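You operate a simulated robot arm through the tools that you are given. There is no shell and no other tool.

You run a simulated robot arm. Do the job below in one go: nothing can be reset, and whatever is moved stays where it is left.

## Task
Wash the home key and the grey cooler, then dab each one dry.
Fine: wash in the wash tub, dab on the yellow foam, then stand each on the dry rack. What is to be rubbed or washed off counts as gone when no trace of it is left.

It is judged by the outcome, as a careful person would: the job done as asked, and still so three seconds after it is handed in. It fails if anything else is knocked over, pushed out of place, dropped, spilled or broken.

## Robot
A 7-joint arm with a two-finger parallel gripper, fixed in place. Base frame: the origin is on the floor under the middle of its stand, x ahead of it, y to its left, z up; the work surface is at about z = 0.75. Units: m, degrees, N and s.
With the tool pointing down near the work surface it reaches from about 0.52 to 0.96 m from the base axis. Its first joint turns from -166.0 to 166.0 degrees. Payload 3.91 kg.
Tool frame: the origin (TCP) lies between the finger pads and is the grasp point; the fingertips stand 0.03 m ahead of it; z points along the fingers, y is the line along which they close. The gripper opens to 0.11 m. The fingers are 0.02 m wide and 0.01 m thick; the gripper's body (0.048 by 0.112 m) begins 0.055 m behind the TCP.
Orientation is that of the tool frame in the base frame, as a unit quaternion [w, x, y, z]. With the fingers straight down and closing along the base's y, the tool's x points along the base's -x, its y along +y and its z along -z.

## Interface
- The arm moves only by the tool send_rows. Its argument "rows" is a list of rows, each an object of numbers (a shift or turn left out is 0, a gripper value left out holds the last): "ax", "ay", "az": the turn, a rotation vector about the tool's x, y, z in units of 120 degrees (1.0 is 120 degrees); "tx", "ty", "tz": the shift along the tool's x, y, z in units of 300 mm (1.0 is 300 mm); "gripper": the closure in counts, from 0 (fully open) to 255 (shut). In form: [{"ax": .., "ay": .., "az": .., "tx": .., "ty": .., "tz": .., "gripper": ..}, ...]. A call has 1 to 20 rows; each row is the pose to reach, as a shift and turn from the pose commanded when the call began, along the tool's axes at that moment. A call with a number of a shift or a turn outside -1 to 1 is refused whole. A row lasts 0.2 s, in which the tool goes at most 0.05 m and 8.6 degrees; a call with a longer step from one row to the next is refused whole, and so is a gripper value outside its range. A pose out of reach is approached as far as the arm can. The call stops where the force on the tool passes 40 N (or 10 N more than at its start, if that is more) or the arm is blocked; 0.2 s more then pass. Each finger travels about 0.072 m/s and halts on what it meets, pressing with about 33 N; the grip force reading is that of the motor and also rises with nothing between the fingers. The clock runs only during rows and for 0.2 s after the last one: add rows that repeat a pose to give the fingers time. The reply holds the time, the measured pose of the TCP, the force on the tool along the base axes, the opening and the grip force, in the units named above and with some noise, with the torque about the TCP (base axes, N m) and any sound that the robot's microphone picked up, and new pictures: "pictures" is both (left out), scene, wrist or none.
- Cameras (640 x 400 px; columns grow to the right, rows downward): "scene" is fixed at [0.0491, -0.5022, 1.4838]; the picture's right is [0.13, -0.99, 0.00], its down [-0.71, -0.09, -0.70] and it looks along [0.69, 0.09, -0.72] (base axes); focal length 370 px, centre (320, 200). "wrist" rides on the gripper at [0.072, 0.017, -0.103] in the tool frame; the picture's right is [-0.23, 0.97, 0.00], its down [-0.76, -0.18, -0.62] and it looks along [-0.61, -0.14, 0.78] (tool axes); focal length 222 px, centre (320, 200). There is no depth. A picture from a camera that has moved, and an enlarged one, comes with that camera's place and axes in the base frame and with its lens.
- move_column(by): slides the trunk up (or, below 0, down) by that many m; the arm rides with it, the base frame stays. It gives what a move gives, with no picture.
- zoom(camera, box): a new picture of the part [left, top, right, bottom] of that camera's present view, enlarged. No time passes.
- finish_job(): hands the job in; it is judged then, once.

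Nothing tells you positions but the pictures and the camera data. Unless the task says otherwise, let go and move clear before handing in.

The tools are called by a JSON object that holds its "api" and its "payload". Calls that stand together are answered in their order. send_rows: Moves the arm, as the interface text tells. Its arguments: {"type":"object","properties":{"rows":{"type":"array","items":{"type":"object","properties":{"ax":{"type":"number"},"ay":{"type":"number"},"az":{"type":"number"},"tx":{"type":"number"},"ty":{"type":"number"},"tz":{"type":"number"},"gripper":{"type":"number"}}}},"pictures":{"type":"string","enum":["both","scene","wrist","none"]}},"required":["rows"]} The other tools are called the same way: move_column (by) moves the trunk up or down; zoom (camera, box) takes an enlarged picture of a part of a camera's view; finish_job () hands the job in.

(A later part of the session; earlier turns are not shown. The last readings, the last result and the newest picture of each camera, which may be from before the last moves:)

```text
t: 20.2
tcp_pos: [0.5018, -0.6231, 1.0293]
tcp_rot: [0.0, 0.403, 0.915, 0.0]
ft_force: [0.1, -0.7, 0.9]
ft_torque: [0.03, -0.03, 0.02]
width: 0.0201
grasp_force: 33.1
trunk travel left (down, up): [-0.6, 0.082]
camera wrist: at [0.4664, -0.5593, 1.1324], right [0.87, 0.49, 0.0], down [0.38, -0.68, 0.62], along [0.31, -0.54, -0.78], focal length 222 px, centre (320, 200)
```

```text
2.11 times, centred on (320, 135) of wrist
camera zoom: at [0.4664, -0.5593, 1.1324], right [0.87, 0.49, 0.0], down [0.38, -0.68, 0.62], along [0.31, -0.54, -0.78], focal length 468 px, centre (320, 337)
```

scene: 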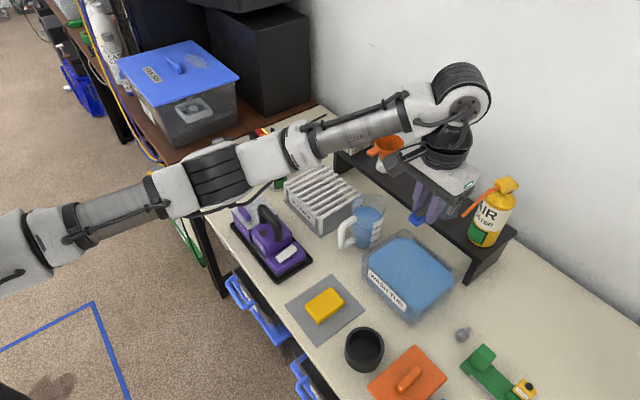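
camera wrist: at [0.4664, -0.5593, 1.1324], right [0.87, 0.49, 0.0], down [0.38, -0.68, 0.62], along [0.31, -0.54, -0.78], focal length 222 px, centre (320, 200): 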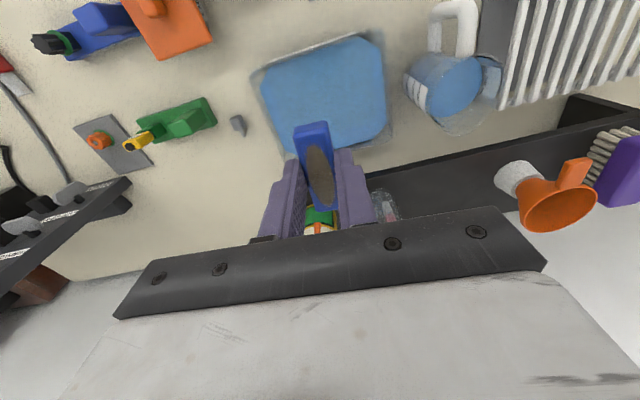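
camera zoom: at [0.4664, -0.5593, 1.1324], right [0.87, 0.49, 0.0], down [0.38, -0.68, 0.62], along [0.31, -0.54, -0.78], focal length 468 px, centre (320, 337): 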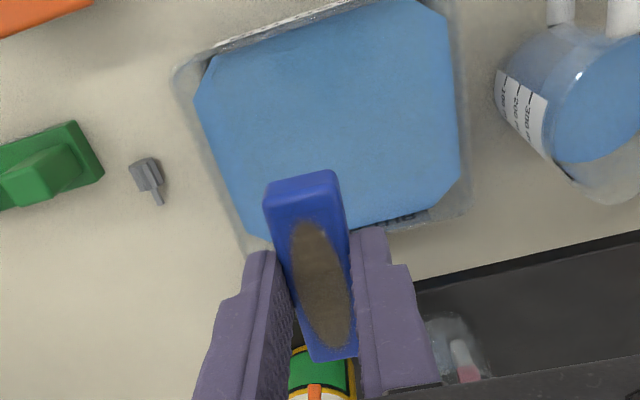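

The tub's water surface is at about z = 0.81, with the tub centred about (0.519, -0.634). I'll centre the key over it and descend to just above the water to check clearance.

{"api": "send_rows", "payload": {"rows": [{"tx": -0.065, "ty": 0.017}, {"tx": -0.065, "ty": 0.017, "tz": 0.12}, {"tx": -0.065, "ty": 0.017, "tz": 0.25}, {"tx": -0.065, "ty": 0.017, "tz": 0.38}, {"tx": -0.065, "ty": 0.017, "tz": 0.5}], "pictures": "both"}}

{"api": "zoom", "payload": {"camera": "wrist", "box": [180, 0, 480, 230]}}

{"api": "zoom", "payload": {"camera": "scene", "box": [320, 180, 520, 330]}}

```text
t: 21.4
tcp_pos: [0.5211, -0.6337, 0.8799]
tcp_rot: [0.0, 0.402, 0.916, 0.0]
ft_force: [-1.1, 0.0, 0.3]
ft_torque: [0.01, 0.03, 0.0]
width: 0.0202
grasp_force: 33.0
trunk travel left (down, up): [-0.6, 0.082]
camera wrist: at [0.4854, -0.57, 0.9823], right [0.87, 0.49, 0.0], down [0.38, -0.68, 0.62], along [0.31, -0.54, -0.78], focal length 222 px, centre (320, 200)
```

scene: 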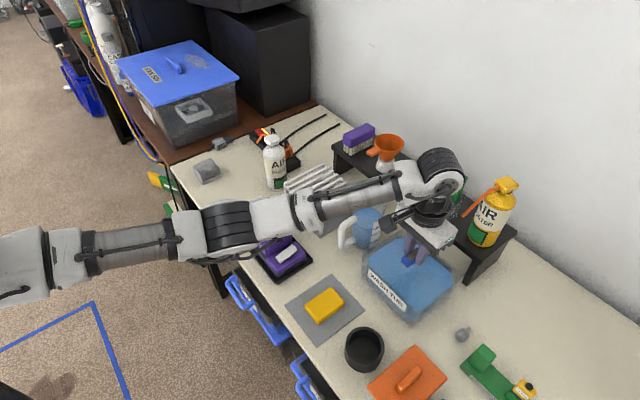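
wrist: 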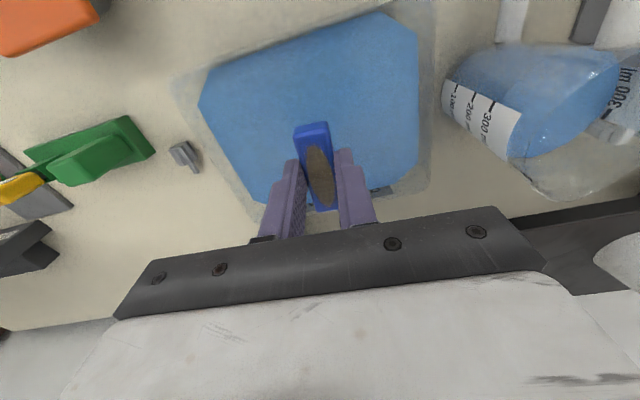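

```text
1.74 times, centred on (330, 115) of wrist
camera zoom: at [0.4854, -0.57, 0.9823], right [0.87, 0.49, 0.0], down [0.38, -0.68, 0.62], along [0.31, -0.54, -0.78], focal length 386 px, centre (303, 348)
```

zoom: 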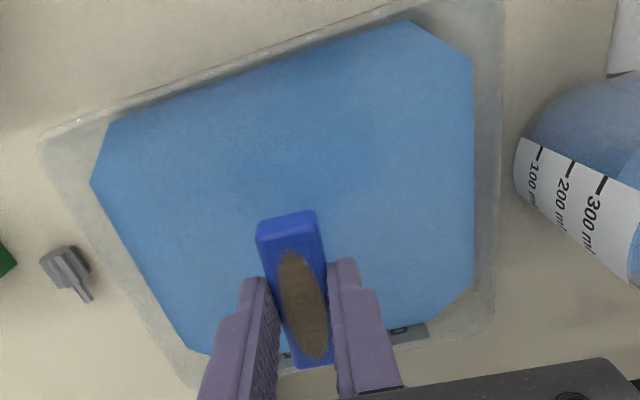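

```text
2.67 times, centred on (420, 255) of scene
camera zoom: at [0.0491, -0.5022, 1.4838], right [0.13, -0.99, 0.0], down [-0.71, -0.09, -0.7], along [0.69, 0.09, -0.72], focal length 987 px, centre (53, 53)
```

zoom: 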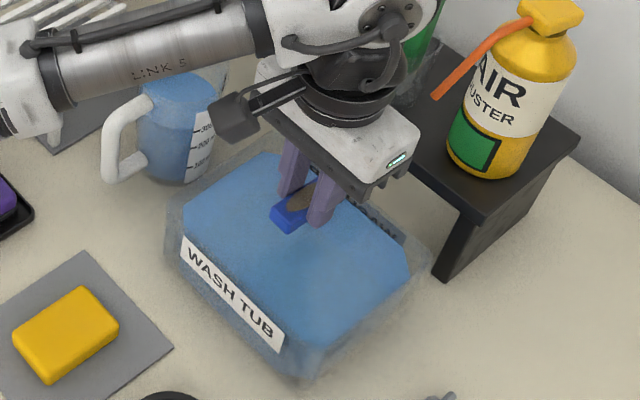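

The key hangs over the middle of the water with good clearance to the walls. I'll lower it in slowly and swish gently.

{"api": "send_rows", "payload": {"rows": [{"tz": 0.05}, {"tz": 0.1}, {"tz": 0.15}, {"tz": 0.2}, {"tz": 0.25}, {"tz": 0.25, "ty": 0.05}, {"tz": 0.25, "ty": 0.1}, {"tz": 0.25, "ty": 0.05}, {"tz": 0.25, "ty": 0.0}, {"tz": 0.25, "ty": -0.05}, {"tz": 0.25, "ty": -0.1}, {"tz": 0.25, "ty": -0.05}, {"tz": 0.25, "ty": 0.0}, {"tz": 0.25, "ty": 0.05}, {"tz": 0.25, "ty": 0.1}, {"tz": 0.25, "ty": 0.05}, {"tz": 0.25, "ty": 0.0}, {"tz": 0.25, "ty": -0.05}, {"tz": 0.25, "ty": -0.1}, {"tz": 0.25, "ty": -0.05}], "pictures": "both"}}

{"api": "zoom", "payload": {"camera": "wrist", "box": [220, 60, 420, 240]}}

```text
t: 25.6
tcp_pos: [0.5109, -0.645, 0.8051]
tcp_rot: [0.0, 0.402, 0.915, 0.0]
ft_force: [0.1, -0.5, 0.0]
ft_torque: [0.01, 0.0, 0.02]
width: 0.0203
grasp_force: 33.3
trunk travel left (down, up): [-0.6, 0.082]
camera wrist: at [0.4746, -0.5804, 0.9076], right [0.87, 0.49, 0.0], down [0.38, -0.68, 0.62], along [0.31, -0.54, -0.78], focal length 222 px, centre (320, 200)
```

scene: 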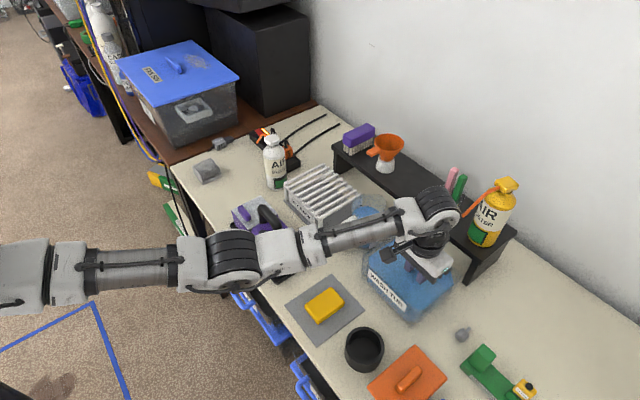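
wrist: 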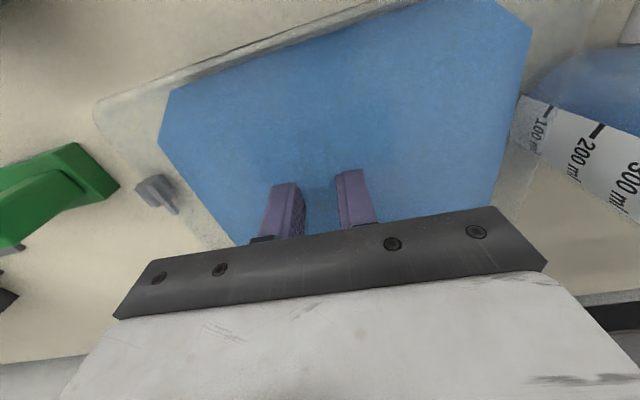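

```text
2.22 times, centred on (320, 150) of wrist
camera zoom: at [0.4746, -0.5804, 0.9076], right [0.87, 0.49, 0.0], down [0.38, -0.68, 0.62], along [0.31, -0.54, -0.78], focal length 494 px, centre (320, 311)
```

zoom: 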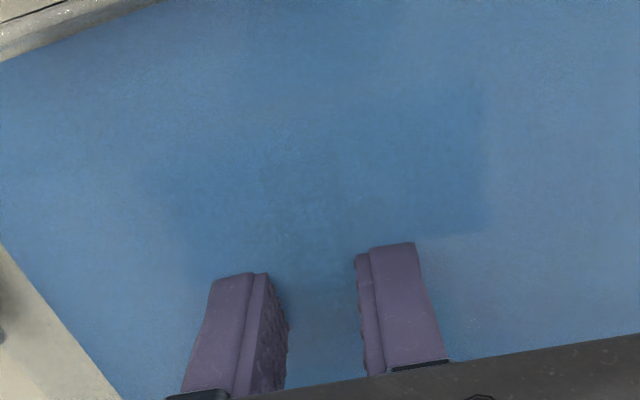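

The key is fully under the opaque water and still gripped. A few more strokes in the other direction, then I'll lift slowly to let it drip over the tub and check the stain.

{"api": "send_rows", "payload": {"rows": [{"ty": 0.05}, {"ty": 0.05, "tx": 0.04}, {"ty": 0.05, "tx": 0.0}, {"ty": 0.05, "tx": -0.04}, {"ty": 0.05, "tx": 0.0}, {"ty": 0.05, "tx": 0.04}, {"ty": 0.05, "tx": 0.0}, {"ty": 0.05, "tx": -0.04}, {"ty": 0.05, "tx": 0.0}, {"ty": 0.05, "tz": -0.05}, {"ty": 0.05, "tz": -0.1}, {"ty": 0.05, "tz": -0.15}, {"ty": 0.05, "tz": -0.2}, {"ty": 0.05, "tz": -0.25}, {"ty": 0.05, "tz": -0.3}, {"ty": 0.05, "tz": -0.35}, {"ty": 0.05, "tz": -0.35}, {"ty": 0.05, "tz": -0.35}], "pictures": "both"}}

{"api": "zoom", "payload": {"camera": "wrist", "box": [240, 90, 400, 230]}}

```text
t: 29.4
tcp_pos: [0.5217, -0.6337, 0.9094]
tcp_rot: [0.0, 0.403, 0.915, 0.0]
ft_force: [0.0, 0.5, 0.2]
ft_torque: [-0.01, 0.0, -0.02]
width: 0.0202
grasp_force: 33.5
trunk travel left (down, up): [-0.6, 0.082]
camera wrist: at [0.4855, -0.5699, 1.0122], right [0.87, 0.49, 0.0], down [0.38, -0.68, 0.62], along [0.31, -0.54, -0.78], focal length 222 px, centre (320, 200)
```

scene: 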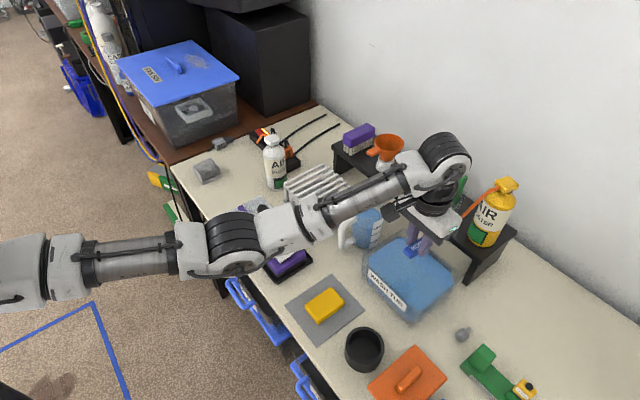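
wrist: 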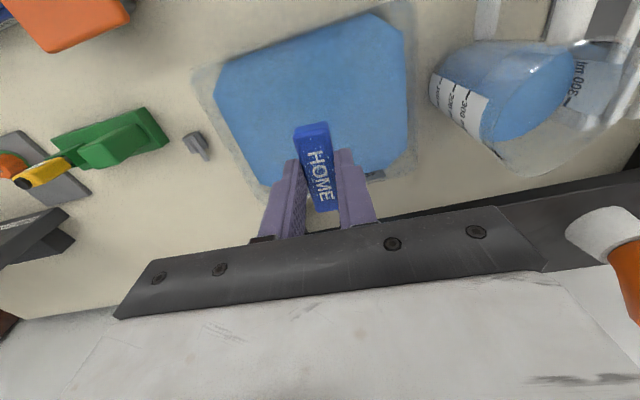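

```text
2.86 times, centred on (320, 160) of wrist
camera zoom: at [0.4855, -0.5699, 1.0122], right [0.87, 0.49, 0.0], down [0.38, -0.68, 0.62], along [0.31, -0.54, -0.78], focal length 635 px, centre (320, 314)
```

zoom: 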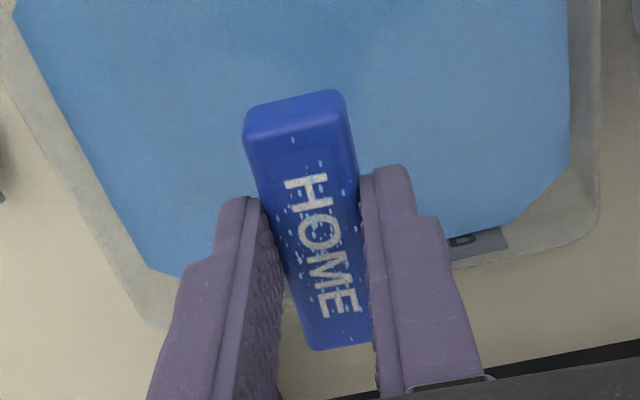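

"HOME" now shows on the blue key and the stain is gone, so this is the right item; it is wet with droplets. I'll let it drip a moment over the tub, then move above the yellow foam.

{"api": "send_rows", "payload": {"rows": [{"tz": 0.0}, {"tz": 0.0}, {"tz": 0.0}, {"tz": 0.0}, {"tz": 0.0}, {"tz": -0.08}, {"tz": -0.15}, {"tx": 0.124, "ty": 0.041, "tz": -0.15}, {"tx": 0.248, "ty": 0.082, "tz": -0.15}, {"tx": 0.371, "ty": 0.124, "tz": -0.15}, {"tx": 0.495, "ty": 0.165, "tz": -0.15}, {"tx": 0.619, "ty": 0.206, "tz": -0.15}], "pictures": "both"}}

{"api": "zoom", "payload": {"camera": "wrist", "box": [220, 40, 420, 230]}}

```text
t: 32.0
tcp_pos: [0.4408, -0.4549, 0.9569]
tcp_rot: [0.0, 0.403, 0.915, 0.0]
ft_force: [-0.3, 0.1, 0.6]
ft_torque: [0.03, 0.0, 0.01]
width: 0.0204
grasp_force: 33.0
trunk travel left (down, up): [-0.6, 0.082]
camera wrist: at [0.405, -0.3908, 1.0578], right [0.87, 0.49, 0.0], down [0.38, -0.68, 0.62], along [0.31, -0.54, -0.78], focal length 222 px, centre (320, 200)
```

scene: 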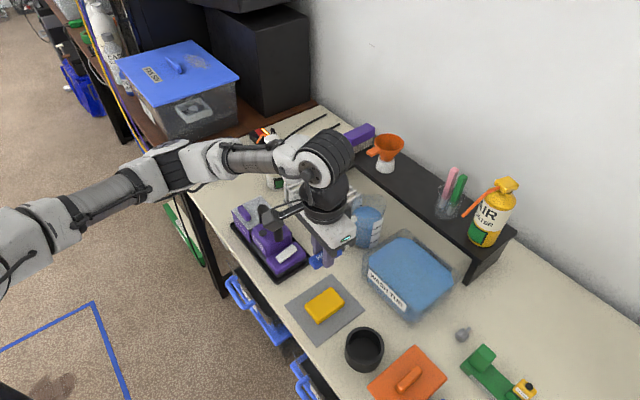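
wrist: 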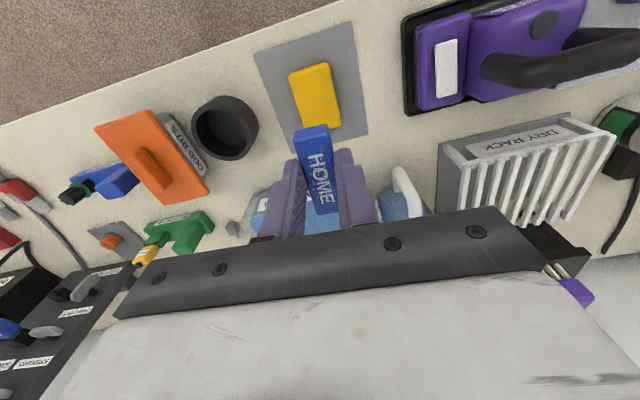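

```text
2.11 times, centred on (320, 135) of wrist
camera zoom: at [0.405, -0.3908, 1.0578], right [0.87, 0.49, 0.0], down [0.38, -0.68, 0.62], along [0.31, -0.54, -0.78], focal length 468 px, centre (320, 337)
```

zoom: 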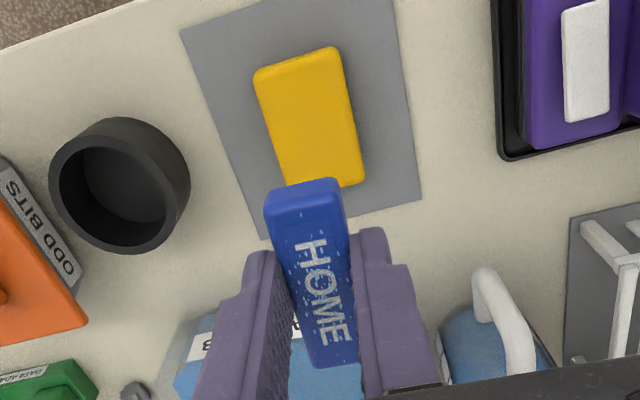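

The foam's centre is at about (0.439, -0.458), long side parallel to the key. I'll lower the key towards it and then press in small steps while watching the force.

{"api": "send_rows", "payload": {"rows": [{"tx": -0.005, "ty": -0.011, "tz": 0.1}, {"tx": -0.005, "ty": -0.011, "tz": 0.2}, {"tx": -0.005, "ty": -0.011, "tz": 0.3}, {"tx": -0.005, "ty": -0.011, "tz": 0.4}, {"tx": -0.005, "ty": -0.011, "tz": 0.457}], "pictures": "both"}}

{"api": "zoom", "payload": {"camera": "scene", "box": [270, 240, 390, 350]}}

{"api": "zoom", "payload": {"camera": "wrist", "box": [220, 60, 420, 240]}}

```text
t: 33.2
tcp_pos: [0.4398, -0.4586, 0.8175]
tcp_rot: [0.0, 0.403, 0.915, -0.001]
ft_force: [-0.8, -0.9, -0.1]
ft_torque: [0.02, 0.04, 0.0]
width: 0.0205
grasp_force: 33.1
trunk travel left (down, up): [-0.6, 0.082]
camera wrist: at [0.4038, -0.3944, 0.92], right [0.87, 0.49, 0.0], down [0.38, -0.68, 0.62], along [0.31, -0.54, -0.78], focal length 222 px, centre (320, 200)
```

scene: 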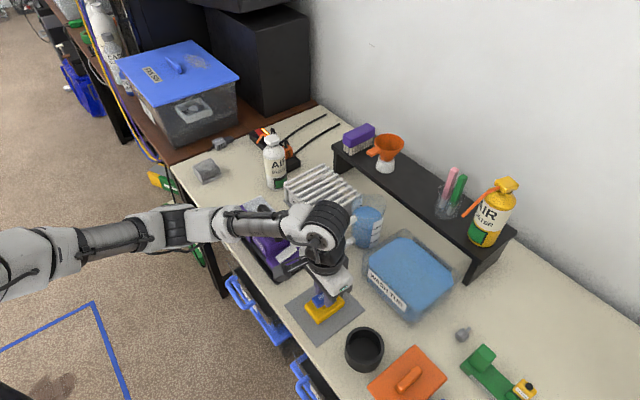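
wrist: 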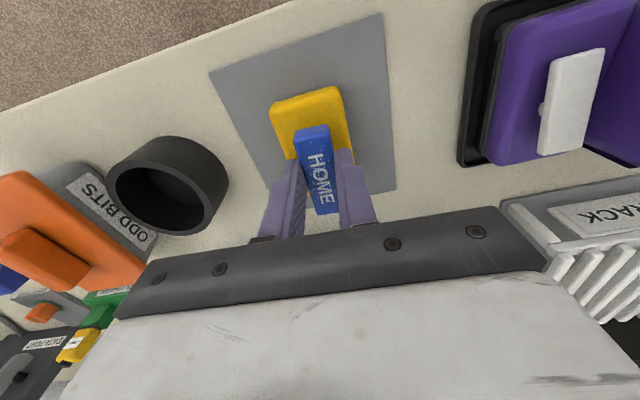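

```text
3.64 times, centred on (330, 295) of scene
camera zoom: at [0.0491, -0.5022, 1.4838], right [0.13, -0.99, 0.0], down [-0.71, -0.09, -0.7], along [0.69, 0.09, -0.72], focal length 1346 px, centre (284, -146)
```

zoom: 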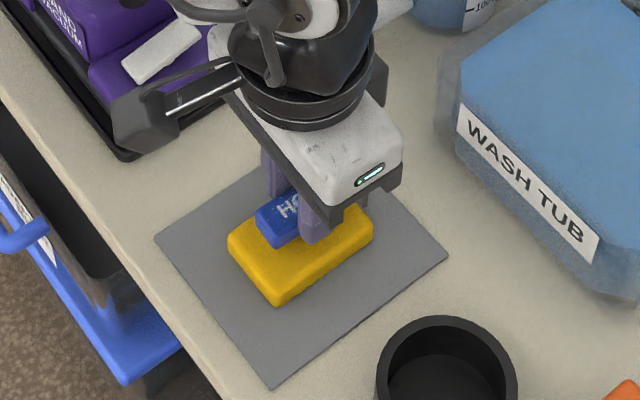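

```text
2.22 times, centred on (320, 150) of wrist
camera zoom: at [0.4038, -0.3944, 0.92], right [0.87, 0.49, 0.0], down [0.38, -0.68, 0.62], along [0.31, -0.54, -0.78], focal length 494 px, centre (320, 311)
```

zoom: 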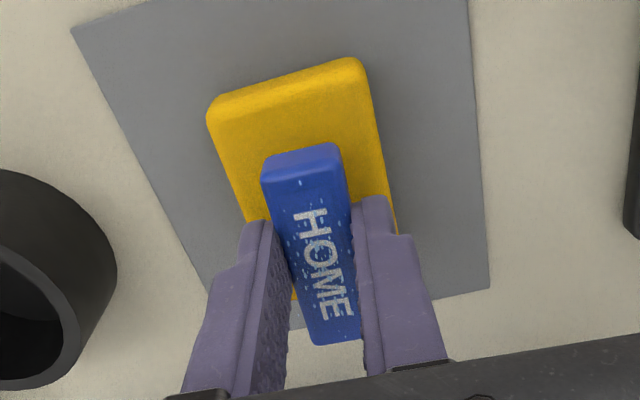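

The key is just above the foam. I'll press in 3 mm steps and read the force.

{"api": "send_rows", "payload": {"rows": [{"tz": 0.01}, {"tz": 0.02}, {"tz": 0.03}], "pictures": "none"}}

```text
t: 34.0
tcp_pos: [0.4405, -0.4594, 0.8094]
tcp_rot: [-0.001, 0.403, 0.915, 0.0]
ft_force: [-0.8, -0.1, -0.1]
ft_torque: [-0.04, 0.01, 0.03]
width: 0.02
grasp_force: 33.5
trunk travel left (down, up): [-0.6, 0.082]
```

{"api": "send_rows", "payload": {"rows": [{"tz": 0.007}, {"tz": 0.014}], "pictures": "wrist"}}

{"api": "zoom", "payload": {"camera": "scene", "box": [290, 260, 370, 330]}}

```text
t: 34.6
tcp_pos: [0.4403, -0.4593, 0.8055]
tcp_rot: [0.001, 0.404, 0.915, 0.0]
ft_force: [0.1, 0.5, 2.8]
ft_torque: [0.11, 0.07, 0.01]
width: 0.0203
grasp_force: 33.4
trunk travel left (down, up): [-0.6, 0.082]
camera wrist: at [0.4042, -0.3947, 0.9077], right [0.87, 0.49, 0.0], down [0.38, -0.68, 0.62], along [0.31, -0.54, -0.78], focal length 222 px, centre (320, 200)
```

wrist: 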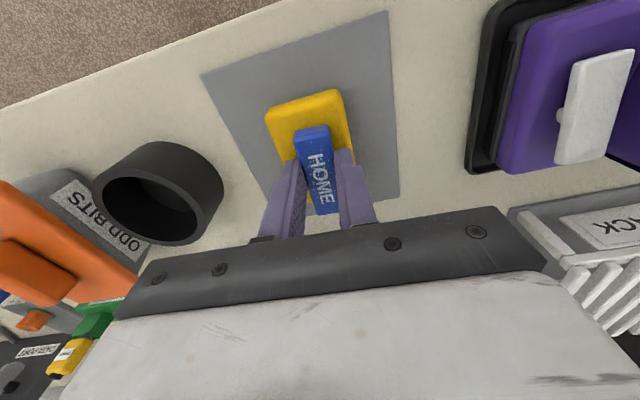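

```text
5.71 times, centred on (330, 295) of scene
camera zoom: at [0.0491, -0.5022, 1.4838], right [0.13, -0.99, 0.0], down [-0.71, -0.09, -0.7], along [0.69, 0.09, -0.72], focal length 2116 px, centre (263, -343)
```

zoom: 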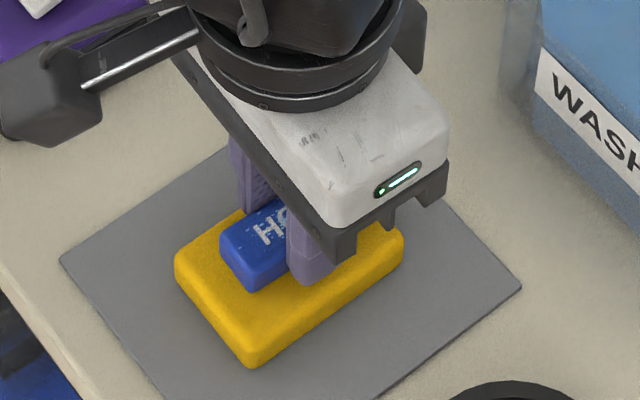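

Contact with the foam at 2.8 N. I'll press slightly more, hold, lift and check the droplets, then repeat as needed.

{"api": "send_rows", "payload": {"rows": [{"tz": 0.004}, {"tz": 0.004}, {"tz": 0.004}, {"tz": 0.004}, {"tz": 0.004}], "pictures": "wrist"}}

{"api": "zoom", "payload": {"camera": "wrist", "box": [260, 110, 380, 230]}}

```text
t: 35.8
tcp_pos: [0.4407, -0.4585, 0.8046]
tcp_rot: [0.001, 0.403, 0.915, 0.0]
ft_force: [1.7, 0.0, 17.6]
ft_torque: [0.12, 0.07, -0.01]
width: 0.0202
grasp_force: 33.1
trunk travel left (down, up): [-0.6, 0.082]
camera wrist: at [0.4037, -0.3941, 0.907], right [0.87, 0.49, 0.0], down [0.38, -0.68, 0.62], along [0.31, -0.54, -0.78], focal length 222 px, centre (320, 200)
```

wrist: 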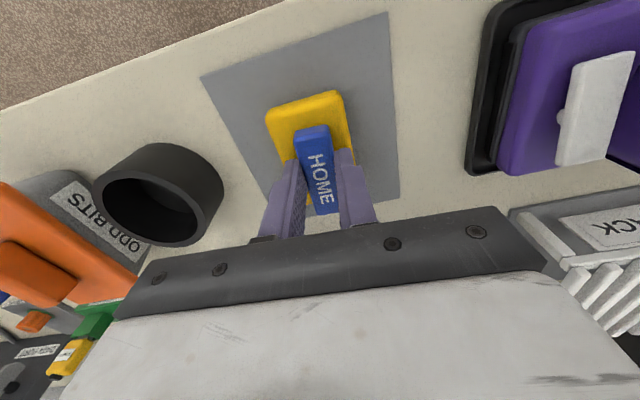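

```text
3.33 times, centred on (320, 170) of wrist
camera zoom: at [0.4037, -0.3941, 0.907], right [0.87, 0.49, 0.0], down [0.38, -0.68, 0.62], along [0.31, -0.54, -0.78], focal length 740 px, centre (320, 300)
```

zoom: 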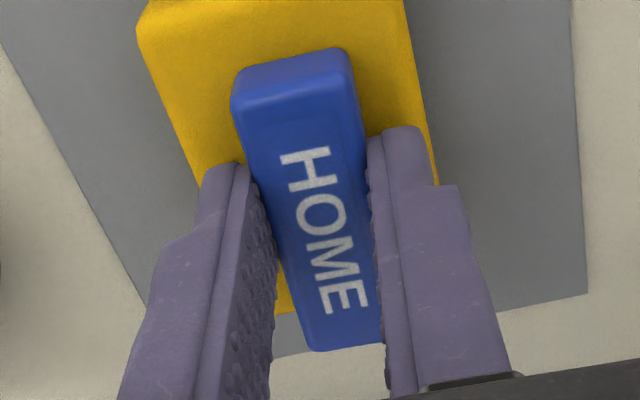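

The droplets have vanished: the key is clean and dabbed dry. I'll lift it and carry it over the dry rack, turning it 90° so its length lies across the bars (rack top about z = 0.805).

{"api": "send_rows", "payload": {"rows": [{"tz": -0.05}, {"tz": -0.2}, {"tz": -0.36}, {"tz": -0.52}, {"tz": -0.65}, {"tx": -0.04, "ty": 0.074, "tz": -0.65, "az": -0.0682}, {"tx": -0.081, "ty": 0.149, "tz": -0.65, "az": -0.1364}, {"tx": -0.121, "ty": 0.223, "tz": -0.65, "az": -0.2045}, {"tx": -0.162, "ty": 0.297, "tz": -0.65, "az": -0.2727}, {"tx": -0.202, "ty": 0.371, "tz": -0.65, "az": -0.3409}, {"tx": -0.243, "ty": 0.446, "tz": -0.65, "az": -0.4091}, {"tx": -0.283, "ty": 0.52, "tz": -0.65, "az": -0.4773}, {"tx": -0.324, "ty": 0.594, "tz": -0.65, "az": -0.5455}, {"tx": -0.364, "ty": 0.668, "tz": -0.65, "az": -0.6136}, {"tx": -0.405, "ty": 0.743, "tz": -0.65, "az": -0.6818}, {"tx": -0.445, "ty": 0.817, "tz": -0.65, "az": -0.75}], "pictures": "both"}}

{"api": "zoom", "payload": {"camera": "wrist", "box": [200, 40, 440, 230]}}

{"api": "zoom", "payload": {"camera": "scene", "box": [250, 130, 400, 260]}}

```text
t: 39.2
tcp_pos: [0.7126, -0.3916, 0.9972]
tcp_rot: [-0.001, -0.363, 0.932, -0.001]
ft_force: [0.0, -0.4, -0.5]
ft_torque: [-0.05, -0.02, 0.0]
width: 0.02
grasp_force: 32.7
trunk travel left (down, up): [-0.6, 0.082]
camera wrist: at [0.6479, -0.429, 1.1005], right [-0.49, 0.87, 0.0], down [0.68, 0.38, 0.62], along [0.54, 0.31, -0.78], focal length 222 px, centre (320, 200)
```

scene: 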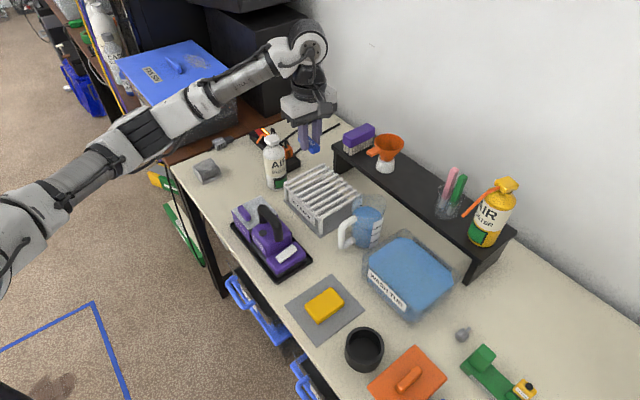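
wrist: 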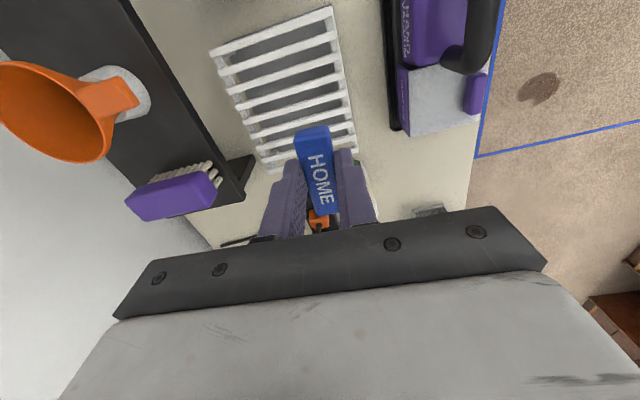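

```text
2.11 times, centred on (320, 135) of wrist
camera zoom: at [0.6479, -0.429, 1.1005], right [-0.49, 0.87, 0.0], down [0.68, 0.38, 0.62], along [0.54, 0.31, -0.78], focal length 468 px, centre (320, 337)
```

zoom: 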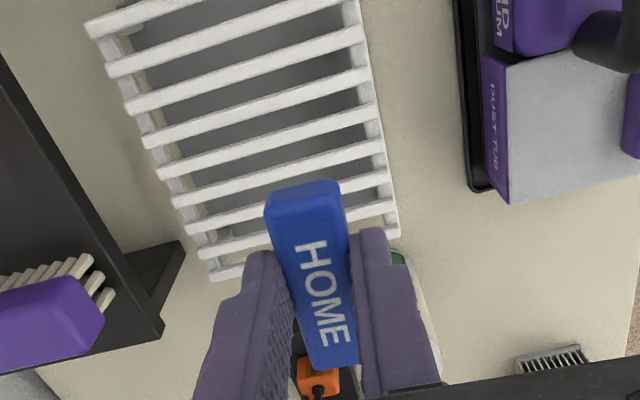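

```text
3.08 times, centred on (325, 195) of scene
camera zoom: at [0.0491, -0.5022, 1.4838], right [0.13, -0.99, 0.0], down [-0.71, -0.09, -0.7], along [0.69, 0.09, -0.72], focal length 1139 px, centre (305, 215)
```

zoom: 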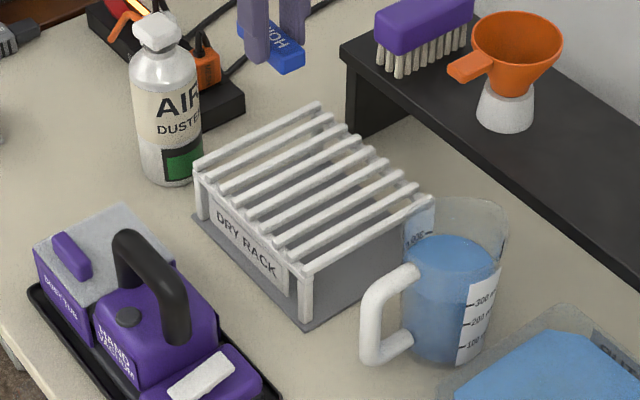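

The rack has 9 bars about 2 cm apart, and the key now lies across them, over the front part of the rack. I'll descend to just above the bars.

{"api": "send_rows", "payload": {"rows": [{"tz": 0.1}, {"tz": 0.2}, {"tz": 0.3}, {"tz": 0.4}, {"tz": 0.47}], "pictures": "both"}}

{"api": "zoom", "payload": {"camera": "wrist", "box": [200, 40, 440, 230]}}

{"api": "zoom", "payload": {"camera": "scene", "box": [270, 140, 370, 240]}}

```text
t: 40.4
tcp_pos: [0.7135, -0.3922, 0.8568]
tcp_rot: [0.0, -0.363, 0.932, 0.0]
ft_force: [-0.1, 0.2, -0.2]
ft_torque: [0.03, -0.01, -0.02]
width: 0.0201
grasp_force: 33.1
trunk travel left (down, up): [-0.6, 0.082]
camera wrist: at [0.6471, -0.4291, 0.9594], right [-0.49, 0.87, 0.0], down [0.68, 0.38, 0.62], along [0.54, 0.31, -0.78], focal length 222 px, centre (320, 200)
```

scene: 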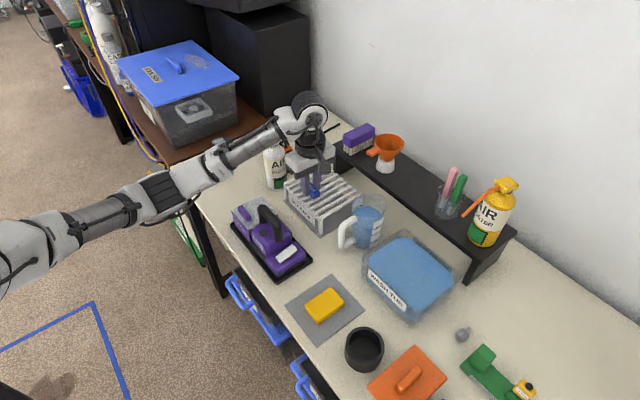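
wrist: 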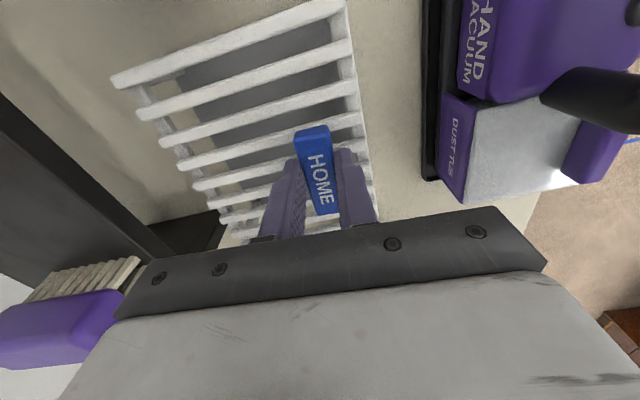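

```text
2.11 times, centred on (320, 135) of wrist
camera zoom: at [0.6471, -0.4291, 0.9594], right [-0.49, 0.87, 0.0], down [0.68, 0.38, 0.62], along [0.54, 0.31, -0.78], focal length 468 px, centre (320, 337)
```

zoom: 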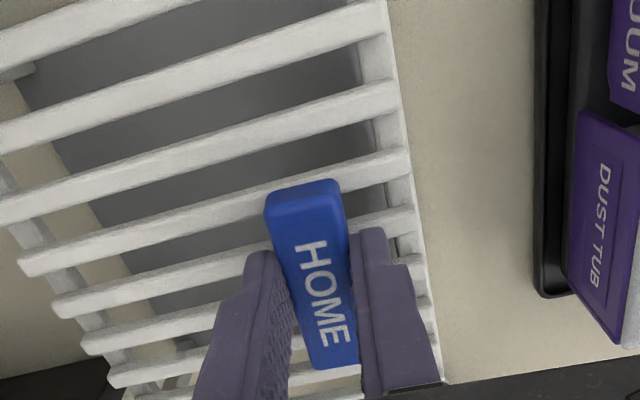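

```text
4.00 times, centred on (320, 190) of scene
camera zoom: at [0.0491, -0.5022, 1.4838], right [0.13, -0.99, 0.0], down [-0.71, -0.09, -0.7], along [0.69, 0.09, -0.72], focal length 1481 px, centre (320, 240)
```

zoom: 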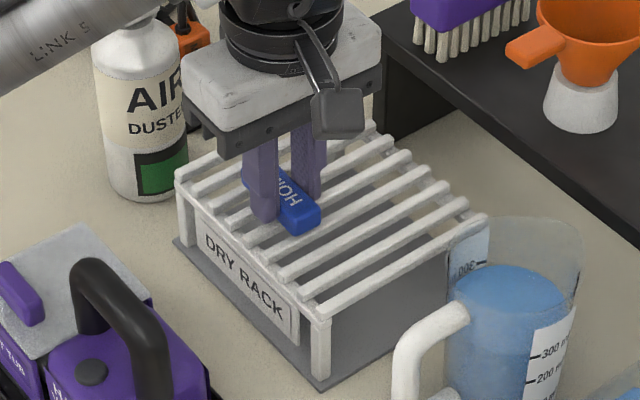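

The key hovers just above the bars, nicely across them. I'll set it down in small steps.

{"api": "send_rows", "payload": {"rows": [{"tz": 0.015}, {"tz": 0.03}, {"tz": 0.04}], "pictures": "none"}}

```text
t: 41.2
tcp_pos: [0.7109, -0.393, 0.8507]
tcp_rot: [0.002, -0.363, 0.932, -0.004]
ft_force: [3.2, -3.0, 31.8]
ft_torque: [-0.14, 0.08, -0.03]
width: 0.0203
grasp_force: 33.2
trunk travel left (down, up): [-0.6, 0.082]
```

It touched a bit earlier than estimated (32 N). I'll ease back up to a light contact.

{"api": "send_rows", "payload": {"rows": [{"tz": -0.012}, {"tz": -0.017}], "pictures": "both"}}

{"api": "zoom", "payload": {"camera": "scene", "box": [270, 140, 370, 240]}}

{"api": "zoom", "payload": {"camera": "wrist", "box": [200, 60, 440, 240]}}

```text
t: 41.8
tcp_pos: [0.7098, -0.3927, 0.851]
tcp_rot: [0.0, -0.363, 0.932, -0.001]
ft_force: [6.4, -5.7, 18.6]
ft_torque: [-0.15, -0.22, -0.03]
width: 0.0202
grasp_force: 33.1
trunk travel left (down, up): [-0.6, 0.082]
camera wrist: at [0.6459, -0.4286, 0.9534], right [-0.49, 0.87, 0.0], down [0.68, 0.38, 0.62], along [0.54, 0.31, -0.78], focal length 222 px, centre (320, 200)
```

scene: 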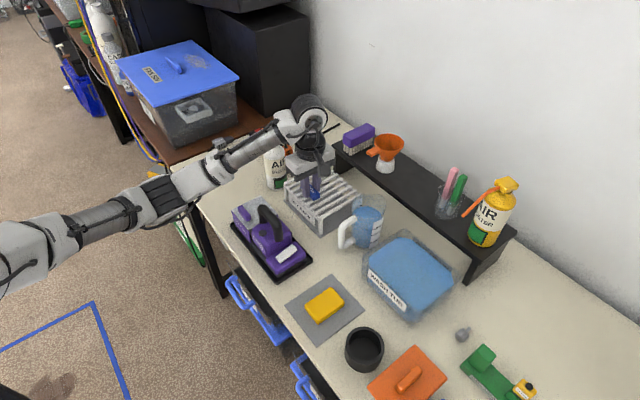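
wrist: 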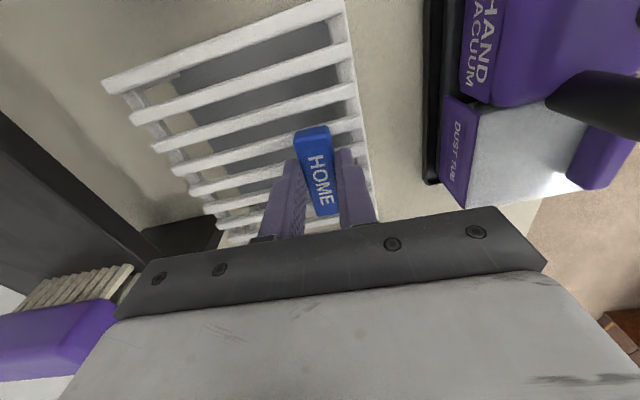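

```text
4.00 times, centred on (320, 190) of scene
camera zoom: at [0.0491, -0.5022, 1.4838], right [0.13, -0.99, 0.0], down [-0.71, -0.09, -0.7], along [0.69, 0.09, -0.72], focal length 1481 px, centre (320, 240)
```

zoom: 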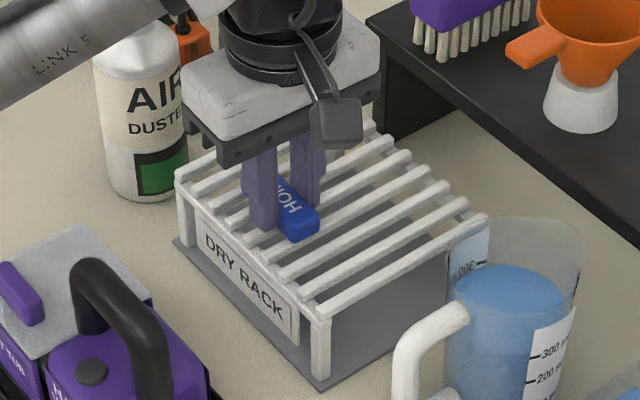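

```text
2.22 times, centred on (320, 150) of wrist
camera zoom: at [0.6459, -0.4286, 0.9534], right [-0.49, 0.87, 0.0], down [0.68, 0.38, 0.62], along [0.54, 0.31, -0.78], focal length 494 px, centre (320, 311)
```

zoom: 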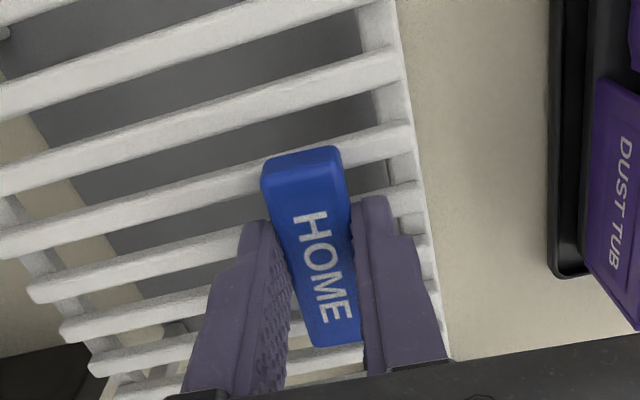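

Still 19 N of contact with some sideways load; the rack itself hasn't moved. I'll ease up another 2 mm to relax it before releasing.

{"api": "send_rows", "payload": {"rows": [{"tz": -0.004}, {"tz": -0.008}, {"tz": -0.008}], "pictures": "none"}}

```text
t: 42.6
tcp_pos: [0.7114, -0.3916, 0.852]
tcp_rot: [0.0, -0.362, 0.932, 0.003]
ft_force: [0.3, -0.1, -0.5]
ft_torque: [0.04, -0.01, 0.0]
width: 0.0199
grasp_force: 33.3
trunk travel left (down, up): [-0.6, 0.082]
```

Force is zero, with the key resting at or within a millimetre of the bars. I'll open the fingers a little and check.

{"api": "send_rows", "payload": {"rows": [{"gripper": 200}, {"gripper": 180}, {"gripper": 165}, {"gripper": 165}], "pictures": "both"}}

{"api": "zoom", "payload": {"camera": "wrist", "box": [200, 60, 440, 240]}}

```text
t: 43.6
tcp_pos: [0.7113, -0.3932, 0.8525]
tcp_rot: [0.0, -0.363, 0.932, 0.0]
ft_force: [-0.5, -0.5, -0.1]
ft_torque: [-0.01, -0.04, -0.01]
width: 0.0391
grasp_force: 0.1
trunk travel left (down, up): [-0.6, 0.082]
camera wrist: at [0.6467, -0.4288, 0.9555], right [-0.49, 0.87, 0.0], down [0.68, 0.38, 0.62], along [0.54, 0.31, -0.78], focal length 222 px, centre (320, 200)
```

scene: 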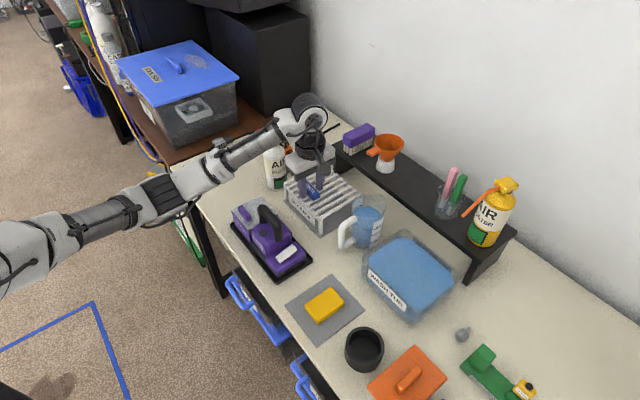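
wrist: 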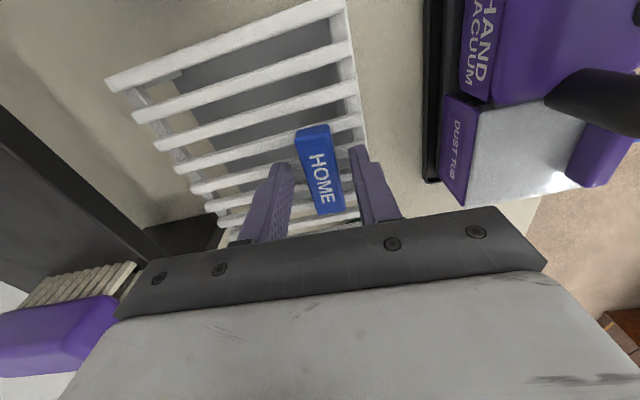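

```text
2.22 times, centred on (320, 150) of wrist
camera zoom: at [0.6467, -0.4288, 0.9555], right [-0.49, 0.87, 0.0], down [0.68, 0.38, 0.62], along [0.54, 0.31, -0.78], focal length 494 px, centre (320, 311)
```

zoom: 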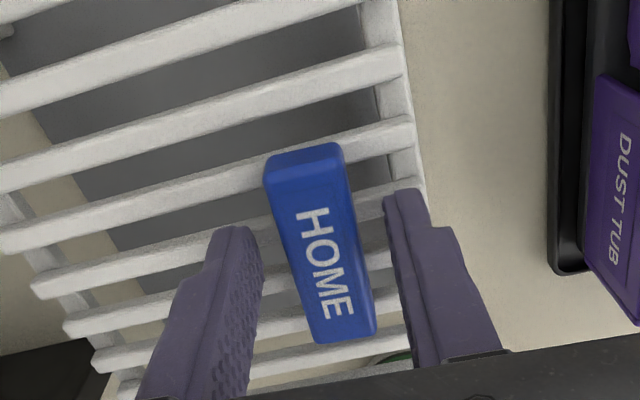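

The key rests flat on the bars, label up. I'll rise, then move over to the cooler, turning back and opening the gripper fully.

{"api": "send_rows", "payload": {"rows": [{"tz": -0.05}, {"tz": -0.2}, {"tz": -0.36}, {"tz": -0.5}, {"tz": -0.56}, {"tx": -0.082, "ty": 0.049, "tz": -0.56, "az": 0.066, "gripper": 0}, {"tx": -0.164, "ty": 0.099, "tz": -0.56, "az": 0.133}, {"tx": -0.246, "ty": 0.148, "tz": -0.56, "az": 0.199}, {"tx": -0.328, "ty": 0.197, "tz": -0.56, "az": 0.265}, {"tx": -0.41, "ty": 0.246, "tz": -0.56, "az": 0.332}, {"tx": -0.492, "ty": 0.296, "tz": -0.56, "az": 0.398}, {"tx": -0.574, "ty": 0.345, "tz": -0.56, "az": 0.465}, {"tx": -0.656, "ty": 0.394, "tz": -0.56, "az": 0.531}, {"tx": -0.738, "ty": 0.443, "tz": -0.56, "az": 0.597}, {"tx": -0.82, "ty": 0.493, "tz": -0.56, "az": 0.664}, {"tx": -0.902, "ty": 0.542, "tz": -0.56, "az": 0.73}], "pictures": "both"}}

{"api": "zoom", "payload": {"camera": "wrist", "box": [220, 40, 440, 220]}}

{"api": "zoom", "payload": {"camera": "scene", "box": [270, 140, 370, 240]}}

```text
t: 47.0
tcp_pos: [0.803, -0.0909, 1.0204]
tcp_rot: [0.0, 0.384, 0.923, 0.0]
ft_force: [0.7, -0.5, -0.9]
ft_torque: [0.01, -0.02, 0.0]
width: 0.11
grasp_force: 0.1
trunk travel left (down, up): [-0.6, 0.082]
camera wrist: at [0.7632, -0.0268, 1.1234], right [0.85, 0.52, 0.0], down [0.41, -0.67, 0.62], along [0.33, -0.53, -0.78], focal length 222 px, centre (320, 200)
```

scene: 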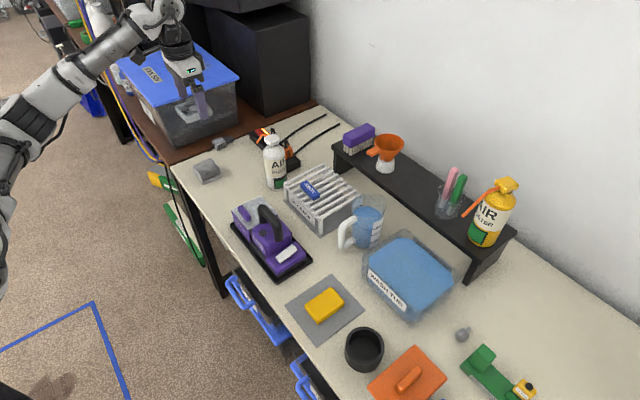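
wrist: 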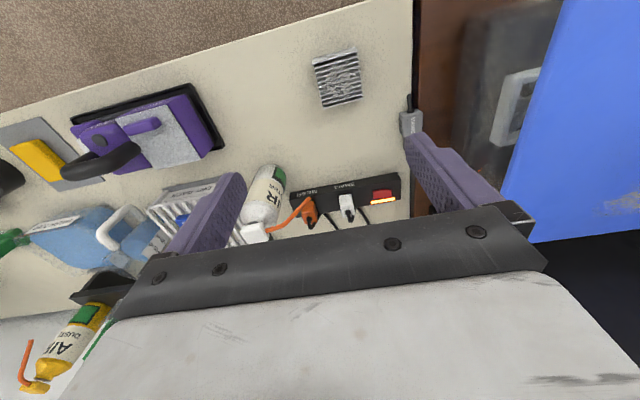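

```text
2.22 times, centred on (330, 130) of wrist
camera zoom: at [0.7632, -0.0268, 1.1234], right [0.85, 0.52, 0.0], down [0.41, -0.67, 0.62], along [0.33, -0.53, -0.78], focal length 494 px, centre (298, 356)
```

zoom: 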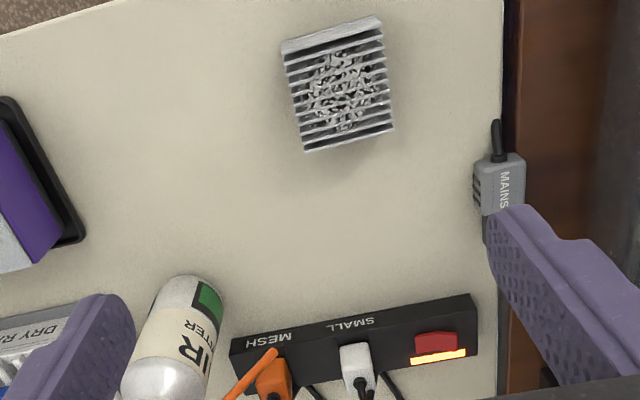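

```text
4.00 times, centred on (320, 190) of scene
camera zoom: at [0.0491, -0.5022, 1.4838], right [0.13, -0.99, 0.0], down [-0.71, -0.09, -0.7], along [0.69, 0.09, -0.72], focal length 1481 px, centre (320, 240)
```

zoom: 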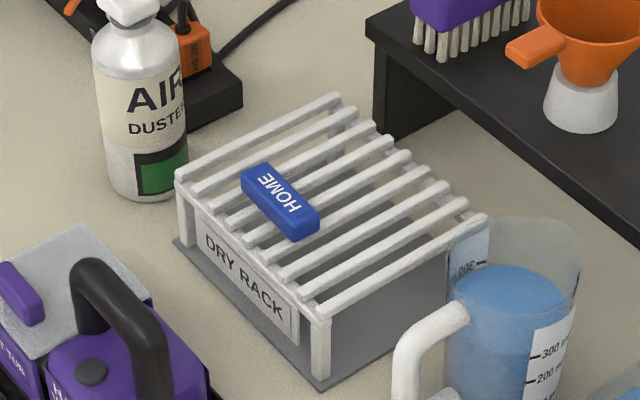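

The key is safely on the rack. The cooler is centred about (0.820, -0.066), 5.6 cm square at about 44°. I'll line up over it and descend part way.

{"api": "send_rows", "payload": {"rows": [{"tx": 0.018, "ty": 0.098, "tz": 0.0, "az": 0.005}, {"tx": 0.018, "ty": 0.098, "tz": 0.15, "az": 0.005}, {"tx": 0.018, "ty": 0.098, "tz": 0.3, "az": 0.005}, {"tx": 0.018, "ty": 0.098, "tz": 0.45, "az": 0.005}, {"tx": 0.018, "ty": 0.098, "tz": 0.52, "az": 0.005}], "pictures": "both"}}

{"api": "zoom", "payload": {"camera": "wrist", "box": [200, 40, 440, 230]}}

```text
t: 48.2
tcp_pos: [0.8175, -0.0649, 0.8661]
tcp_rot: [0.0, 0.389, 0.921, 0.0]
ft_force: [1.2, -0.3, -0.6]
ft_torque: [0.01, 0.0, 0.03]
width: 0.1098
grasp_force: 0.0
trunk travel left (down, up): [-0.6, 0.082]
camera wrist: at [0.7797, -0.001, 0.9677], right [0.86, 0.52, 0.0], down [0.4, -0.67, 0.62], along [0.32, -0.53, -0.78], focal length 222 px, centre (320, 200)
```

scene: 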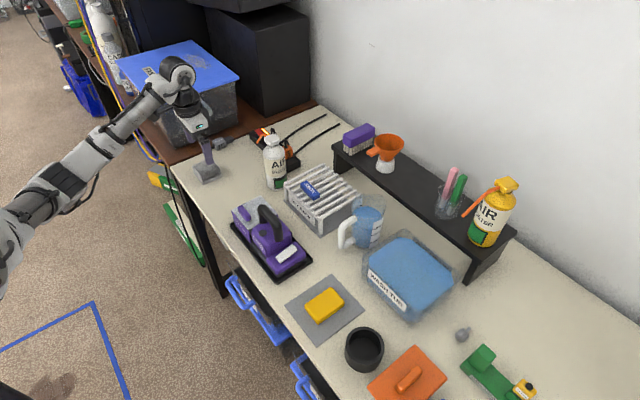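
wrist: 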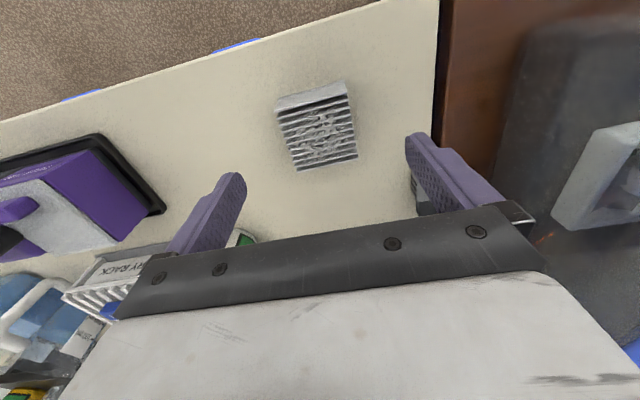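

```text
2.11 times, centred on (320, 135) of wrist
camera zoom: at [0.7797, -0.001, 0.9677], right [0.86, 0.52, 0.0], down [0.4, -0.67, 0.62], along [0.32, -0.53, -0.78], focal length 468 px, centre (320, 337)
```

zoom: 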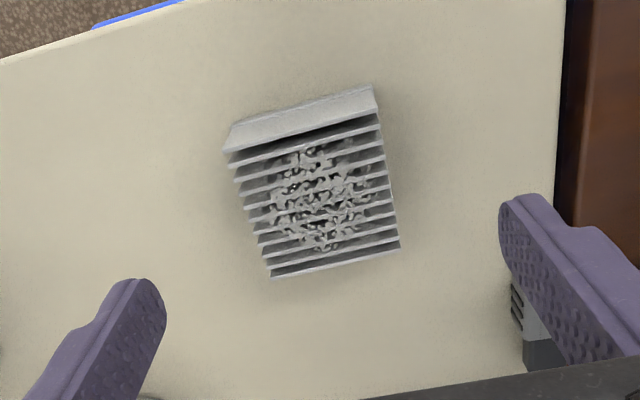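

The gripper is centred on the cooler. I'll descend so the fingers hold it by the fin block just above its base, and close.

{"api": "send_rows", "payload": {"rows": [{"tz": 0.08}, {"tz": 0.16}, {"tz": 0.22}, {"tz": 0.25}, {"tz": 0.25, "gripper": 120}, {"tz": 0.25, "gripper": 255}, {"tz": 0.25, "gripper": 255}, {"tz": 0.25, "gripper": 255}, {"tz": 0.25, "gripper": 255}], "pictures": "both"}}

{"api": "zoom", "payload": {"camera": "wrist", "box": [200, 60, 440, 240]}}

```text
t: 50.2
tcp_pos: [0.818, -0.0647, 0.7905]
tcp_rot: [-0.001, 0.388, 0.922, 0.0]
ft_force: [0.3, 0.4, -0.2]
ft_torque: [-0.01, -0.06, 0.03]
width: 0.0617
grasp_force: 32.6
trunk travel left (down, up): [-0.6, 0.082]
camera wrist: at [0.7799, -0.0013, 0.893], right [0.86, 0.52, 0.0], down [0.4, -0.67, 0.62], along [0.32, -0.53, -0.78], focal length 222 px, centre (320, 200)
```

scene: 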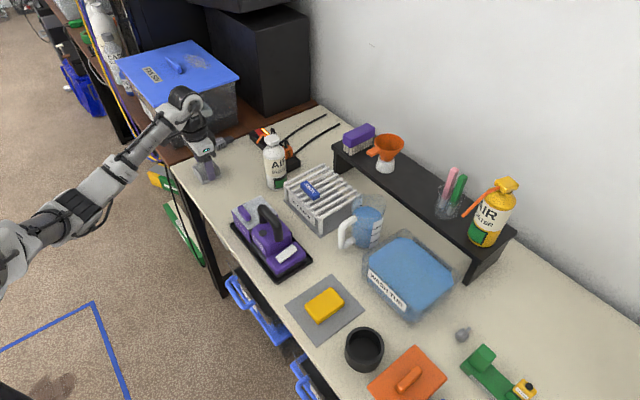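
wrist: 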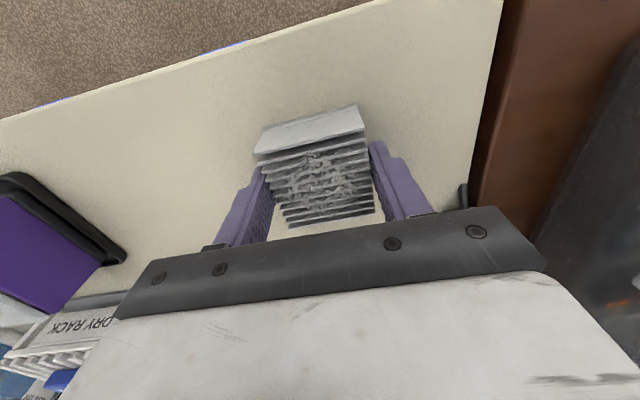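

```text
2.22 times, centred on (320, 150) of wrist
camera zoom: at [0.7799, -0.0013, 0.893], right [0.86, 0.52, 0.0], down [0.4, -0.67, 0.62], along [0.32, -0.53, -0.78], focal length 494 px, centre (320, 311)
```

zoom: 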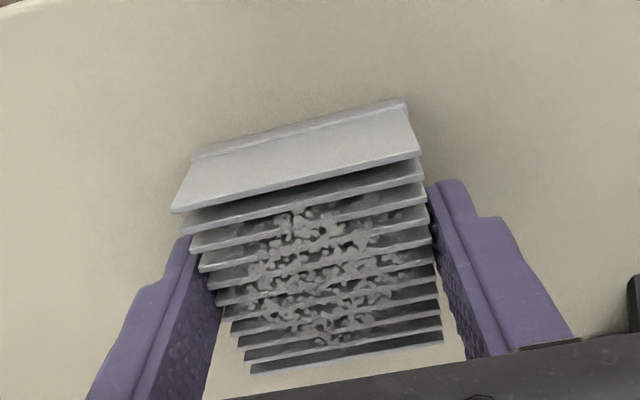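

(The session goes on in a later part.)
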